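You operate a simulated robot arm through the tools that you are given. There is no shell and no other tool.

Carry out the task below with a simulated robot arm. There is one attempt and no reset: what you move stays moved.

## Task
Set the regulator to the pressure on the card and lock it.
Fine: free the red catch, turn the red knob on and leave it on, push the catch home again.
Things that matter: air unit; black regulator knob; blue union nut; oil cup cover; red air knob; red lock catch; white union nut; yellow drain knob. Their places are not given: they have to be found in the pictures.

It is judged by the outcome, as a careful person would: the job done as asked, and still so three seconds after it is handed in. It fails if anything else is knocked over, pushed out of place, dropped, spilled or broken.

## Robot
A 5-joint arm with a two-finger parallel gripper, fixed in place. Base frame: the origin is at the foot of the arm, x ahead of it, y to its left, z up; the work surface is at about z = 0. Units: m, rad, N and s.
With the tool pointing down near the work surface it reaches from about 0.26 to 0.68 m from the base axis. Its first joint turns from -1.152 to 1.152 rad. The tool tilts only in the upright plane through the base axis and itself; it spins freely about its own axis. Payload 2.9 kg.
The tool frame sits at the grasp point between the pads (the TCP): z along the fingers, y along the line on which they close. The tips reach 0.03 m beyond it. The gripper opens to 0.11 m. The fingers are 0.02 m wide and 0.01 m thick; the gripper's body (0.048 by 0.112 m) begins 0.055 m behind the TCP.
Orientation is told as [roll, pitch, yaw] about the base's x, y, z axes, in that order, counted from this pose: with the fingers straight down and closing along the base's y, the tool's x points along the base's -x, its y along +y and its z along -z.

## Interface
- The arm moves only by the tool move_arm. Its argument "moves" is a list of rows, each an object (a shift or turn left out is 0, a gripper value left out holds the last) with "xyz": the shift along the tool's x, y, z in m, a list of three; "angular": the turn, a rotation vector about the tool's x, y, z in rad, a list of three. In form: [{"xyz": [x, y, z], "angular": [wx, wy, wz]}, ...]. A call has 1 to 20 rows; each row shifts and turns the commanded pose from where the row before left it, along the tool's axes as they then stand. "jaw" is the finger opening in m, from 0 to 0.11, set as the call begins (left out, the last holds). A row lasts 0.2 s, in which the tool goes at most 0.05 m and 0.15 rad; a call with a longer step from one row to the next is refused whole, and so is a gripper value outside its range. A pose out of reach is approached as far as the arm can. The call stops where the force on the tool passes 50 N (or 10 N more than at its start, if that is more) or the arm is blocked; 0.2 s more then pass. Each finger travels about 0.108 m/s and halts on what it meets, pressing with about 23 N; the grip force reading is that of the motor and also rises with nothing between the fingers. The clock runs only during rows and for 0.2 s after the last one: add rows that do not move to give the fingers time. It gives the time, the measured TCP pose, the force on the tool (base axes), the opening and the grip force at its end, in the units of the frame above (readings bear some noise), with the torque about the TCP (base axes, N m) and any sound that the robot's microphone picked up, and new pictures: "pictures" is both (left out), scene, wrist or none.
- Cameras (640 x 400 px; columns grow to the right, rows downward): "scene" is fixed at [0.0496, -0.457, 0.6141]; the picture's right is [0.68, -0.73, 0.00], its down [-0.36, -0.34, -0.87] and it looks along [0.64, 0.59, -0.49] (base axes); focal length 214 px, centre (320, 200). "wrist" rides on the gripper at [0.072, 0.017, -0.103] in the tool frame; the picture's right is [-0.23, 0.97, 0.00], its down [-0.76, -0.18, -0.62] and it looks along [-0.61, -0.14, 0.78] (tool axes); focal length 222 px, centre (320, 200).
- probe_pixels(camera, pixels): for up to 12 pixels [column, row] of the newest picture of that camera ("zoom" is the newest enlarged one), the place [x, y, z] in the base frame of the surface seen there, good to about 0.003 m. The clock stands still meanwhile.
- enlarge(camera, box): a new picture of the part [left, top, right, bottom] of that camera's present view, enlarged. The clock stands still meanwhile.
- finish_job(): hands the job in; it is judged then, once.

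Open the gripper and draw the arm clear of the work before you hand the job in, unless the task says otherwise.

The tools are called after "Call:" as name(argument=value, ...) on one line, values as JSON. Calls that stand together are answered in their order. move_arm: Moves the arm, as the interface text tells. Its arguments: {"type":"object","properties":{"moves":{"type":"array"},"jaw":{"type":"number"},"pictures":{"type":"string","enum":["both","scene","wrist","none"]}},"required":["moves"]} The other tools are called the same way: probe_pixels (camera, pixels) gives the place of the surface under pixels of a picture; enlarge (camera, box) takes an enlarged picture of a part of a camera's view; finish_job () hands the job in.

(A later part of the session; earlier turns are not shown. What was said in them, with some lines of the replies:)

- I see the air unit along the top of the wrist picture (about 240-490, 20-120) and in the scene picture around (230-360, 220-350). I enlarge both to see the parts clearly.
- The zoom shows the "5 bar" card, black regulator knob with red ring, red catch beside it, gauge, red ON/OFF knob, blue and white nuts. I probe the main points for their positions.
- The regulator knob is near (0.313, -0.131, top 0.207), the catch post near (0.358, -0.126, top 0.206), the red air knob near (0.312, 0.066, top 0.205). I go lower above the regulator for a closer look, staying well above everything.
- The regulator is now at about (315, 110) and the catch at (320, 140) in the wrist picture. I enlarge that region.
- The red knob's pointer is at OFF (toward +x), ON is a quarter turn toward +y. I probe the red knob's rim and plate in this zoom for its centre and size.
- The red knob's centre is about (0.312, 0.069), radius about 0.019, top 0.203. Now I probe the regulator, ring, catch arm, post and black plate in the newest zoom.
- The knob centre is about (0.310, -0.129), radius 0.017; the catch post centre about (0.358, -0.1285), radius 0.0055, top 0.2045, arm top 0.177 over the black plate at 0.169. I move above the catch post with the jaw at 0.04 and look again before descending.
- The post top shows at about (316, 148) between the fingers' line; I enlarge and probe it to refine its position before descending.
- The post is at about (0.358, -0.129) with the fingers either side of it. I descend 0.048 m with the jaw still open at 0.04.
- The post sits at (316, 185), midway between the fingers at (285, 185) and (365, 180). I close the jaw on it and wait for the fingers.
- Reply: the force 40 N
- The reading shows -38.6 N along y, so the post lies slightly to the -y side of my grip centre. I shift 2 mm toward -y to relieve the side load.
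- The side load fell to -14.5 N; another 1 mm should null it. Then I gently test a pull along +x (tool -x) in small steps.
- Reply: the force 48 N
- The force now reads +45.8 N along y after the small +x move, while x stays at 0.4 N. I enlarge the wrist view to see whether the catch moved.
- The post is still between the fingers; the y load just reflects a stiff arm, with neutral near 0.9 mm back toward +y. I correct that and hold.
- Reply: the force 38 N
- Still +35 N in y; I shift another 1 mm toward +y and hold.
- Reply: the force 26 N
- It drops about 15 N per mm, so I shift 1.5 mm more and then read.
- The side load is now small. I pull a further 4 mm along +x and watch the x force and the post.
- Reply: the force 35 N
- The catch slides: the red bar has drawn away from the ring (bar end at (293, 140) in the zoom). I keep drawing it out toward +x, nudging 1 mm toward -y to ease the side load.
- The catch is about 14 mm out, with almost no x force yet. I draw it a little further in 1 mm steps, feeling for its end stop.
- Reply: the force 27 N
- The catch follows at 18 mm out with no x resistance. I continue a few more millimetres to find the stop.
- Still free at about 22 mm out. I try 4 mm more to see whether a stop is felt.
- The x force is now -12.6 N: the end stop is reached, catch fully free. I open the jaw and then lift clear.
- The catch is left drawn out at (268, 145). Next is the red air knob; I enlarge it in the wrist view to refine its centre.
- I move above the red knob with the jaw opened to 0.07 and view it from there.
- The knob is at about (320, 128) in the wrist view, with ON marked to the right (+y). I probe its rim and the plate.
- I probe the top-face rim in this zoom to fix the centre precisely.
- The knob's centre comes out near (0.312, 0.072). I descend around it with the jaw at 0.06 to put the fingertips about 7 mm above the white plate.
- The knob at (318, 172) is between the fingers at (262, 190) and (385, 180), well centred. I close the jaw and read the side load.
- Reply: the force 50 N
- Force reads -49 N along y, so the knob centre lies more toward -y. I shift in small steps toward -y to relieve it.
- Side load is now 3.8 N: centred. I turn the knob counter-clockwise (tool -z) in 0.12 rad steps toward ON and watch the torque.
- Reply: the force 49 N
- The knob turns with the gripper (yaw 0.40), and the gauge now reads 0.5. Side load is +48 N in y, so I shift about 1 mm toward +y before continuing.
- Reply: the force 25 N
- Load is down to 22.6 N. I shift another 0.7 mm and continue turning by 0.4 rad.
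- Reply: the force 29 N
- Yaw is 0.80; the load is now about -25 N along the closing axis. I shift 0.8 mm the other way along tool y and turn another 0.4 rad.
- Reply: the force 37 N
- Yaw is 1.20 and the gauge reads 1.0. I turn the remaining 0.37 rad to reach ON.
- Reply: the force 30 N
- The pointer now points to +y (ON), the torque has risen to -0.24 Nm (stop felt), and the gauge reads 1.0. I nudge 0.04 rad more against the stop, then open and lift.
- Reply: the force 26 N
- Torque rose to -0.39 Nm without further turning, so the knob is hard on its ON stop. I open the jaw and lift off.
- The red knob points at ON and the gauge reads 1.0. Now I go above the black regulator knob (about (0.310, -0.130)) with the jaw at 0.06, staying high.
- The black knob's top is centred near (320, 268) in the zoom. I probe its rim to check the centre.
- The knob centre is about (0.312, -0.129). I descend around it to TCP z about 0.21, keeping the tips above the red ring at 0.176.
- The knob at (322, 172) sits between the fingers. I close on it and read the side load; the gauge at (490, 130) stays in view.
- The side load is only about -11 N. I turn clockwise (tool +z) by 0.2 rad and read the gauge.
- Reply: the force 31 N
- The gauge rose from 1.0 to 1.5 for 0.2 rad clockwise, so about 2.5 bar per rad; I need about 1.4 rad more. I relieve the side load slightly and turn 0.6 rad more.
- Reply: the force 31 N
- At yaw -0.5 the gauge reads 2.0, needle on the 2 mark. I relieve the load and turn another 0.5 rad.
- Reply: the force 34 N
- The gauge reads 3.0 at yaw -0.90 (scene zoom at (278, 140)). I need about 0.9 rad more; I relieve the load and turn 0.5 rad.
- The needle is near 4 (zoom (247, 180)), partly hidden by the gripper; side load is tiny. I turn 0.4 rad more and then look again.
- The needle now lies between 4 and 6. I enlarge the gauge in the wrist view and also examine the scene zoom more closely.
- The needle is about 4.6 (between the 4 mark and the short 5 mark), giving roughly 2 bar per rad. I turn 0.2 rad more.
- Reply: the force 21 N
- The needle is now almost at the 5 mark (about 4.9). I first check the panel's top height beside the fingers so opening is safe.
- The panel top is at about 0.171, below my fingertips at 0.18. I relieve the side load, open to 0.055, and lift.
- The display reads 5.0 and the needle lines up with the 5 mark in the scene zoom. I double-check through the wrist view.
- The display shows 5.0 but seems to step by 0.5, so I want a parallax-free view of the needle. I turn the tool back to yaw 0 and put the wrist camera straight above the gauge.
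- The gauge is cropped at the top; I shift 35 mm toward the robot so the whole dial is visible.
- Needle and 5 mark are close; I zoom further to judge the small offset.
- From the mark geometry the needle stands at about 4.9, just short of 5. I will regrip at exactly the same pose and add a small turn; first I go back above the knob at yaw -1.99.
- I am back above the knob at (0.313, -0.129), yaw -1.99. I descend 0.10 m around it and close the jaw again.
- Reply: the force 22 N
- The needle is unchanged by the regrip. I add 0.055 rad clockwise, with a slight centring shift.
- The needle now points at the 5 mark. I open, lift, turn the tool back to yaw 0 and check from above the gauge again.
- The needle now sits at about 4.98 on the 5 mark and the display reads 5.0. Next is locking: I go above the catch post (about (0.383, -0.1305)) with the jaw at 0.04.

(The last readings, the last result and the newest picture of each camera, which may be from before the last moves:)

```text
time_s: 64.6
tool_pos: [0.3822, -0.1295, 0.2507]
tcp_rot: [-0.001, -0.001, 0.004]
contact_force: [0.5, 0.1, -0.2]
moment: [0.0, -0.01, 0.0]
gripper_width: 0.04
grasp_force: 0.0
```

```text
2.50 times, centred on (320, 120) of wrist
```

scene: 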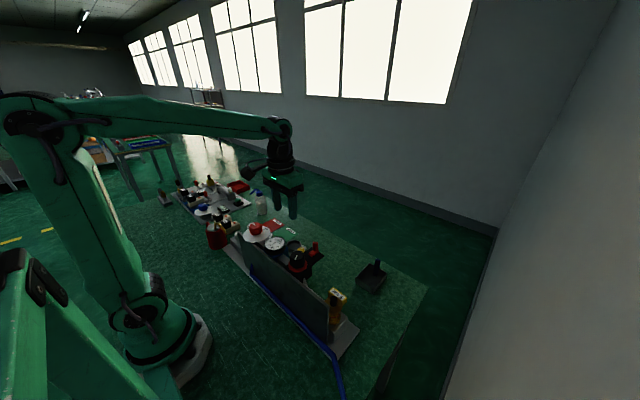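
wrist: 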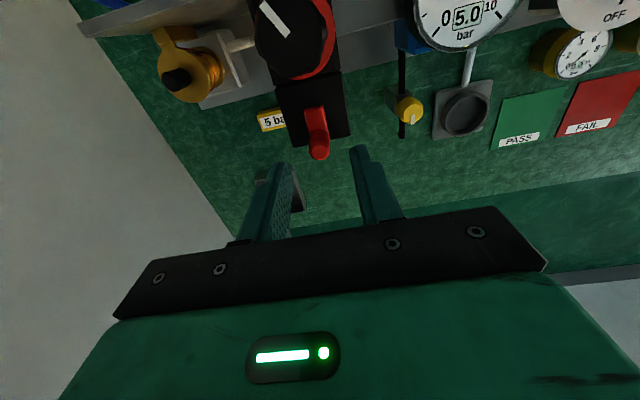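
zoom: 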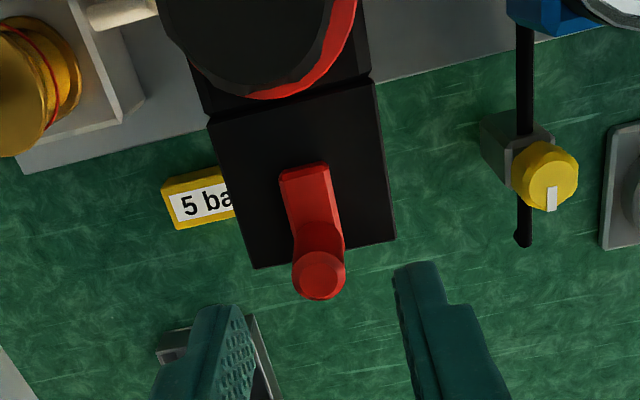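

The catch post is lined up between the fingers as before. I descend 0.042 m and then close on it.

Call:
move_arm(moves=[{"xyz": [0, 0, 0.015]}, {"xyz": [0, 0, 0.015]}, {"xyz": [0, 0, 0.012]}, {"xyz": [0, 0, 0]}], jaw=0.04, pictures="none")

Call:
move_arm(moves=[{"xyz": [0, 0, 0]}, {"xyz": [0, 0, 0]}, {"xyz": [0, 0, 0]}], jaw=0.0, pictures="wrist")

```text
time_s: 65.6
tool_pos: [0.3833, -0.1296, 0.207]
tcp_rot: [0.0, -0.002, 0.005]
contact_force: [-1.0, -0.1, 0.0]
moment: [0.0, -0.05, 0.04]
gripper_width: 0.04
grasp_force: 0.1
```

```text
time_s: 66.4
tool_pos: [0.3831, -0.1296, 0.2095]
tcp_rot: [0.0, 0.0, 0.003]
contact_force: [-0.8, -1.8, -3.7]
moment: [-0.63, -0.12, 0.03]
gripper_width: 0.0148
grasp_force: 44.8
```

wrist: 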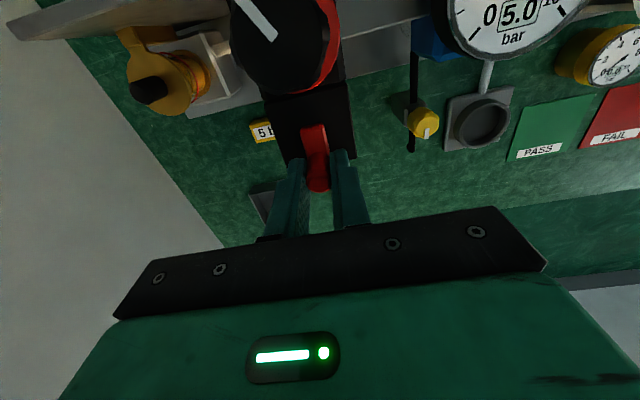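

Gripped and centred (side load under 2 N). I push the catch toward -x (tool +x) 20 mm in small steps.

Call:
move_arm(moves=[{"xyz": [0.002, 0, 0]}, {"xyz": [0.002, 0, 0]}, {"xyz": [0.002, 0, 0]}, {"xyz": [0.002, 0, 0]}, {"xyz": [0.002, 0, 0]}, {"xyz": [0, 0, 0]}], pictures="none")

Call:
move_arm(moves=[{"xyz": [0.002, 0, 0]}, {"xyz": [0.002, 0, 0]}, {"xyz": [0.002, 0, 0]}, {"xyz": [0.002, 0, 0]}, {"xyz": [0.002, 0, 0]}, {"xyz": [0, 0, 0]}], pictures="wrist")

```text
time_s: 67.8
tool_pos: [0.3719, -0.1296, 0.2089]
tcp_rot: [0.0, -0.001, 0.004]
contact_force: [-0.3, -1.3, -8.0]
moment: [-0.65, -0.26, 0.01]
gripper_width: 0.0149
grasp_force: 45.1
```

```text
time_s: 69.2
tool_pos: [0.3625, -0.1287, 0.2076]
tcp_rot: [0.0, 0.0, 0.004]
contact_force: [0.2, -5.1, -4.5]
moment: [0.49, 0.09, 0.03]
gripper_width: 0.0151
grasp_force: 44.8
```

wrist: 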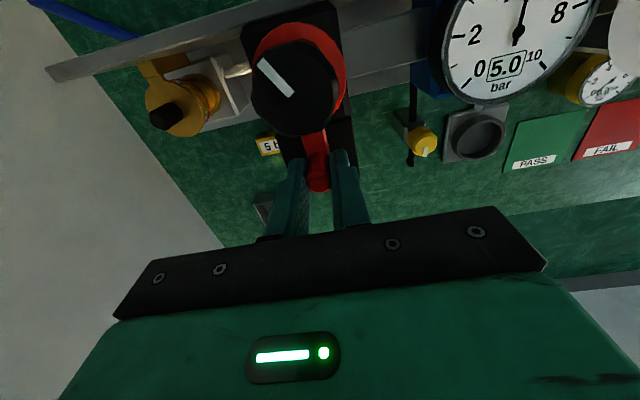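

The catch follows freely, 5.0 still on the gauge. I push the last millimetres in 1 mm steps until it stops at home.

Call:
move_arm(moves=[{"xyz": [0.001, 0, 0]}, {"xyz": [0.001, 0, 0]}, {"xyz": [0.001, 0, 0]}, {"xyz": [0.001, 0, 0]}, {"xyz": [0.001, 0, 0]}, {"xyz": [0, 0, 0]}], pictures="none")

```text
time_s: 70.6
tool_pos: [0.3573, -0.1295, 0.2085]
tcp_rot: [0.0, -0.001, 0.003]
contact_force: [10.8, -8.5, -4.5]
moment: [0.56, 0.05, 0.1]
gripper_width: 0.015
grasp_force: 45.2
```

The x force has risen to +10.8 N at x about 0.358: the stop. I press 1 mm more to make sure it is fully home and look.

Call:
move_arm(moves=[{"xyz": [0.0006, 0, 0]}, {"xyz": [0.0006, 0, 0]}, {"xyz": [0, 0, 0]}], pictures="wrist")

Call:
enlarge(camera="wrist", box=[240, 90, 400, 210])

```text
time_s: 71.4
tool_pos: [0.3569, -0.1287, 0.2083]
tcp_rot: [-0.002, -0.004, 0.003]
contact_force: [23.6, -8.6, -8.8]
moment: [0.59, 0.09, 0.08]
gripper_width: 0.0151
grasp_force: 45.1
```

wrist: 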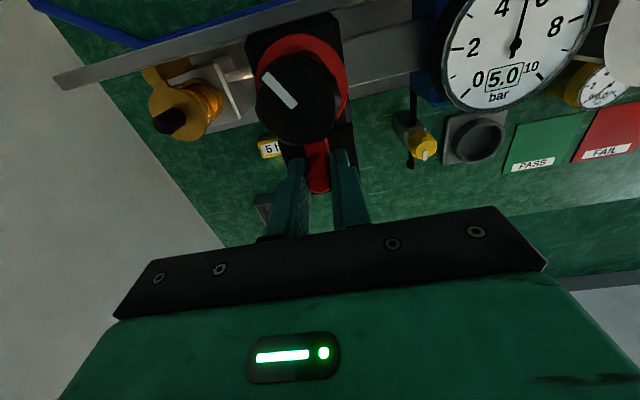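

```text
3.33 times, centred on (320, 150) of wrist
```

zoom: 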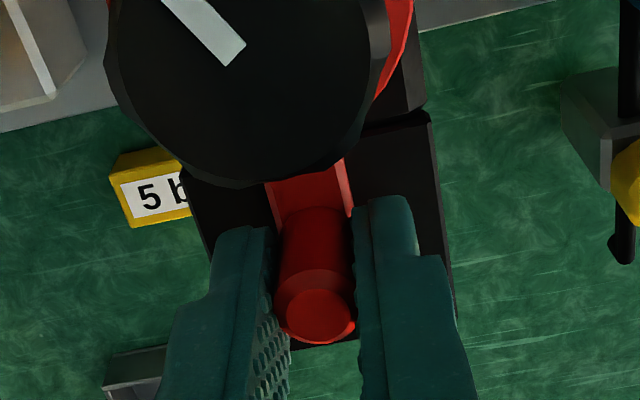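

The catch is hard home (23.6 N, bar under the knob's ring again) and the gauge still shows 5.0. I open the jaw and lift clear.

Call:
move_arm(moves=[{"xyz": [0, 0, 0]}, {"xyz": [0, 0, 0]}, {"xyz": [0, 0, -0.02]}, {"xyz": [0, 0, -0.04]}, {"xyz": [0, 0, -0.045]}, {"xyz": [0, 0, 0]}], jaw=0.04, pictures="both")

Call:
enlarge(camera="wrist", box=[230, 10, 550, 190])

Call:
enlarge(camera="scene", box=[240, 215, 352, 285])

```text
time_s: 72.8
tool_pos: [0.3551, -0.1291, 0.3142]
tcp_rot: [0.0, 0.0, 0.003]
contact_force: [1.2, 0.3, 0.3]
moment: [-0.02, 0.02, 0.0]
gripper_width: 0.0401
grasp_force: 0.2
```

scene: 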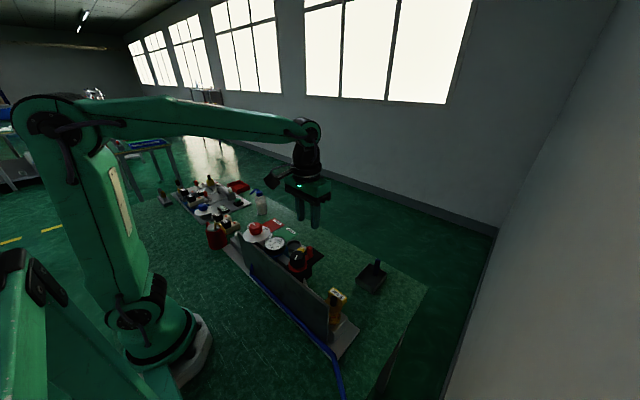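
wrist: 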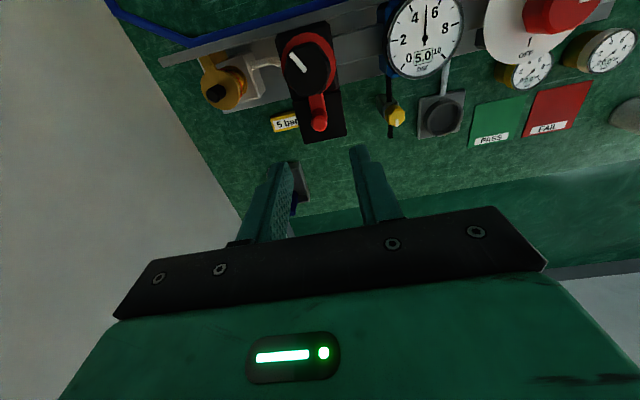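

```text
2.00 times, centred on (390, 100) of wrist
```

zoom: 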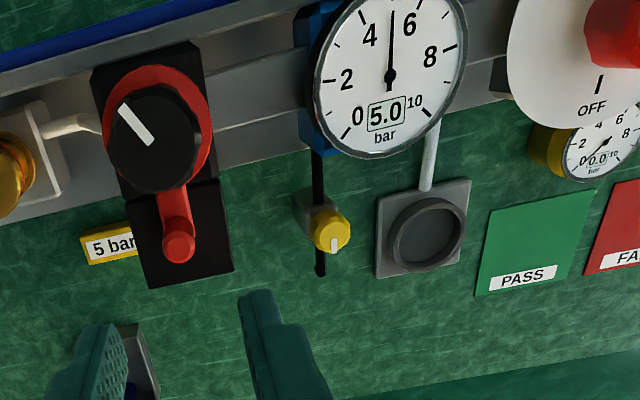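

```text
5.71 times, centred on (296, 250) of scene
```

zoom: 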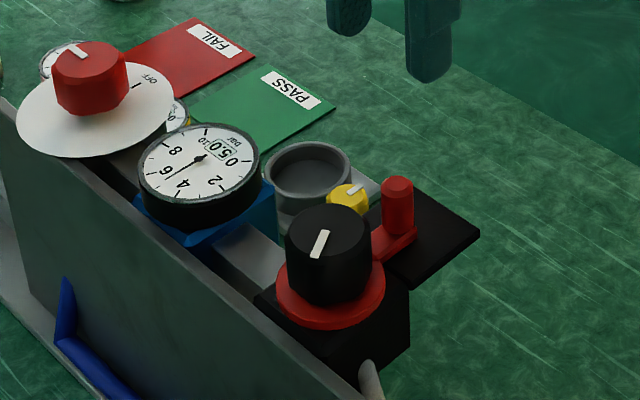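

The catch post is back where it started (scene zoom (397, 205)), the red knob is on ON, the gauge shows 5.0. I raise the arm well clear with the gripper open.

Call:
move_arm(moves=[{"xyz": [0, 0, -0.04]}, {"xyz": [0, 0, -0.045]}, {"xyz": [0.01, 0.02, -0.04]}, {"xyz": [0.01, 0.02, -0.04]}, {"xyz": [0, 0, 0]}, {"xyz": [0, 0, 0]}], jaw=0.11, pictures="both")

Call:
enlarge(camera="wrist", box=[210, 10, 500, 190])

Call:
enlarge(camera="scene", box=[200, 170, 400, 370])

```text
time_s: 74.2
tool_pos: [0.3374, -0.0889, 0.4779]
tcp_rot: [0.002, 0.0, 0.004]
contact_force: [-0.3, -0.5, 0.0]
moment: [0.02, -0.06, -0.03]
gripper_width: 0.1098
grasp_force: 0.0
```

scene: 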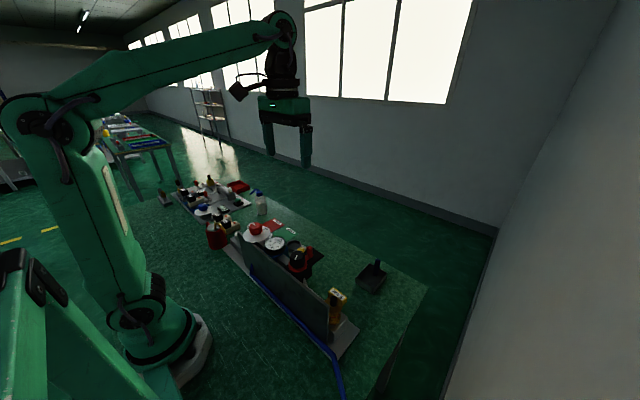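
wrist: 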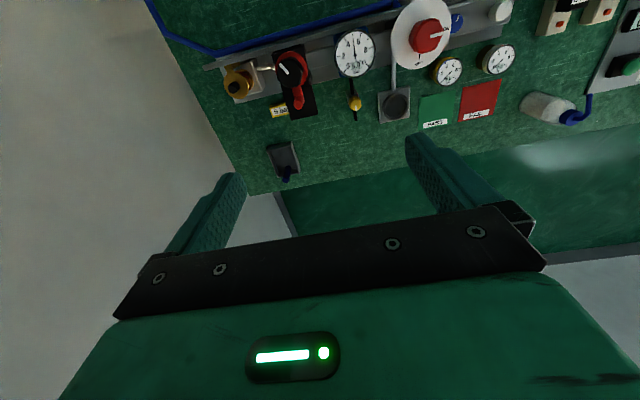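

```text
2.21 times, centred on (355, 100) of wrist
```

zoom: 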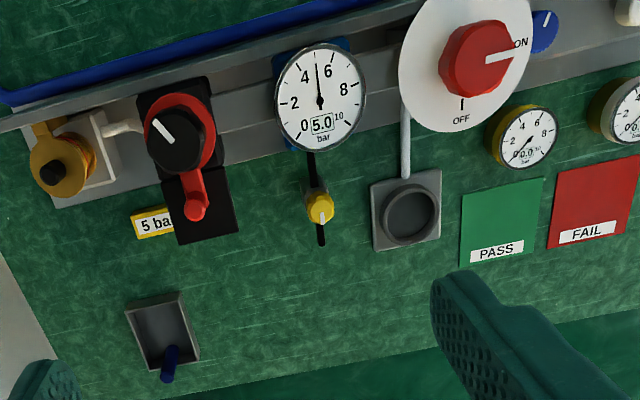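

```text
2.00 times, centred on (300, 270) of scene
```

zoom: 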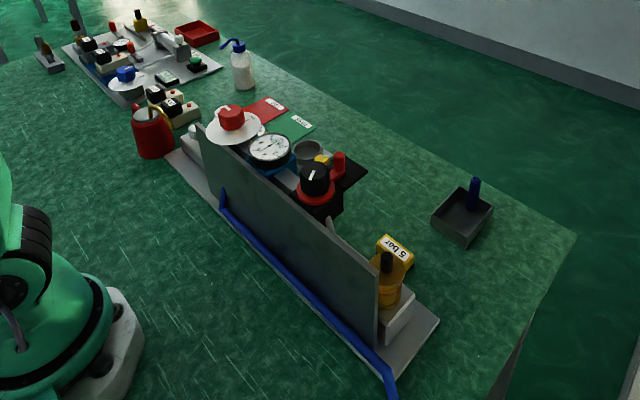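

Everything holds: gauge 5.0 to match the "5 bar" card, red knob on ON, catch home, nothing else moved, arm clear with the gripper open. I hand the job in.

Call:
finish_job()

```text
The job is handed in.
```

The regulator is set to 5 bar, matching the card, and the red catch is pushed home to lock it. The job is handed in; I have no verdict back yet.

- **Catch:** I slid the red catch out to its end stop, about 24 mm. After setting the pressure I pushed it back until it stopped firmly at home.
- **Air knob:** The red knob is turned a quarter turn to its ON stop and left there.
- **Pressure:** The gauge display reads 5.0. It seems to step by 0.5 bar, so I checked the needle from above as well, and it sits at about 4.98. The display still read 5.0 after locking.

In the last pictures nothing else on the bench has moved, and the arm is raised clear with the gripper open.
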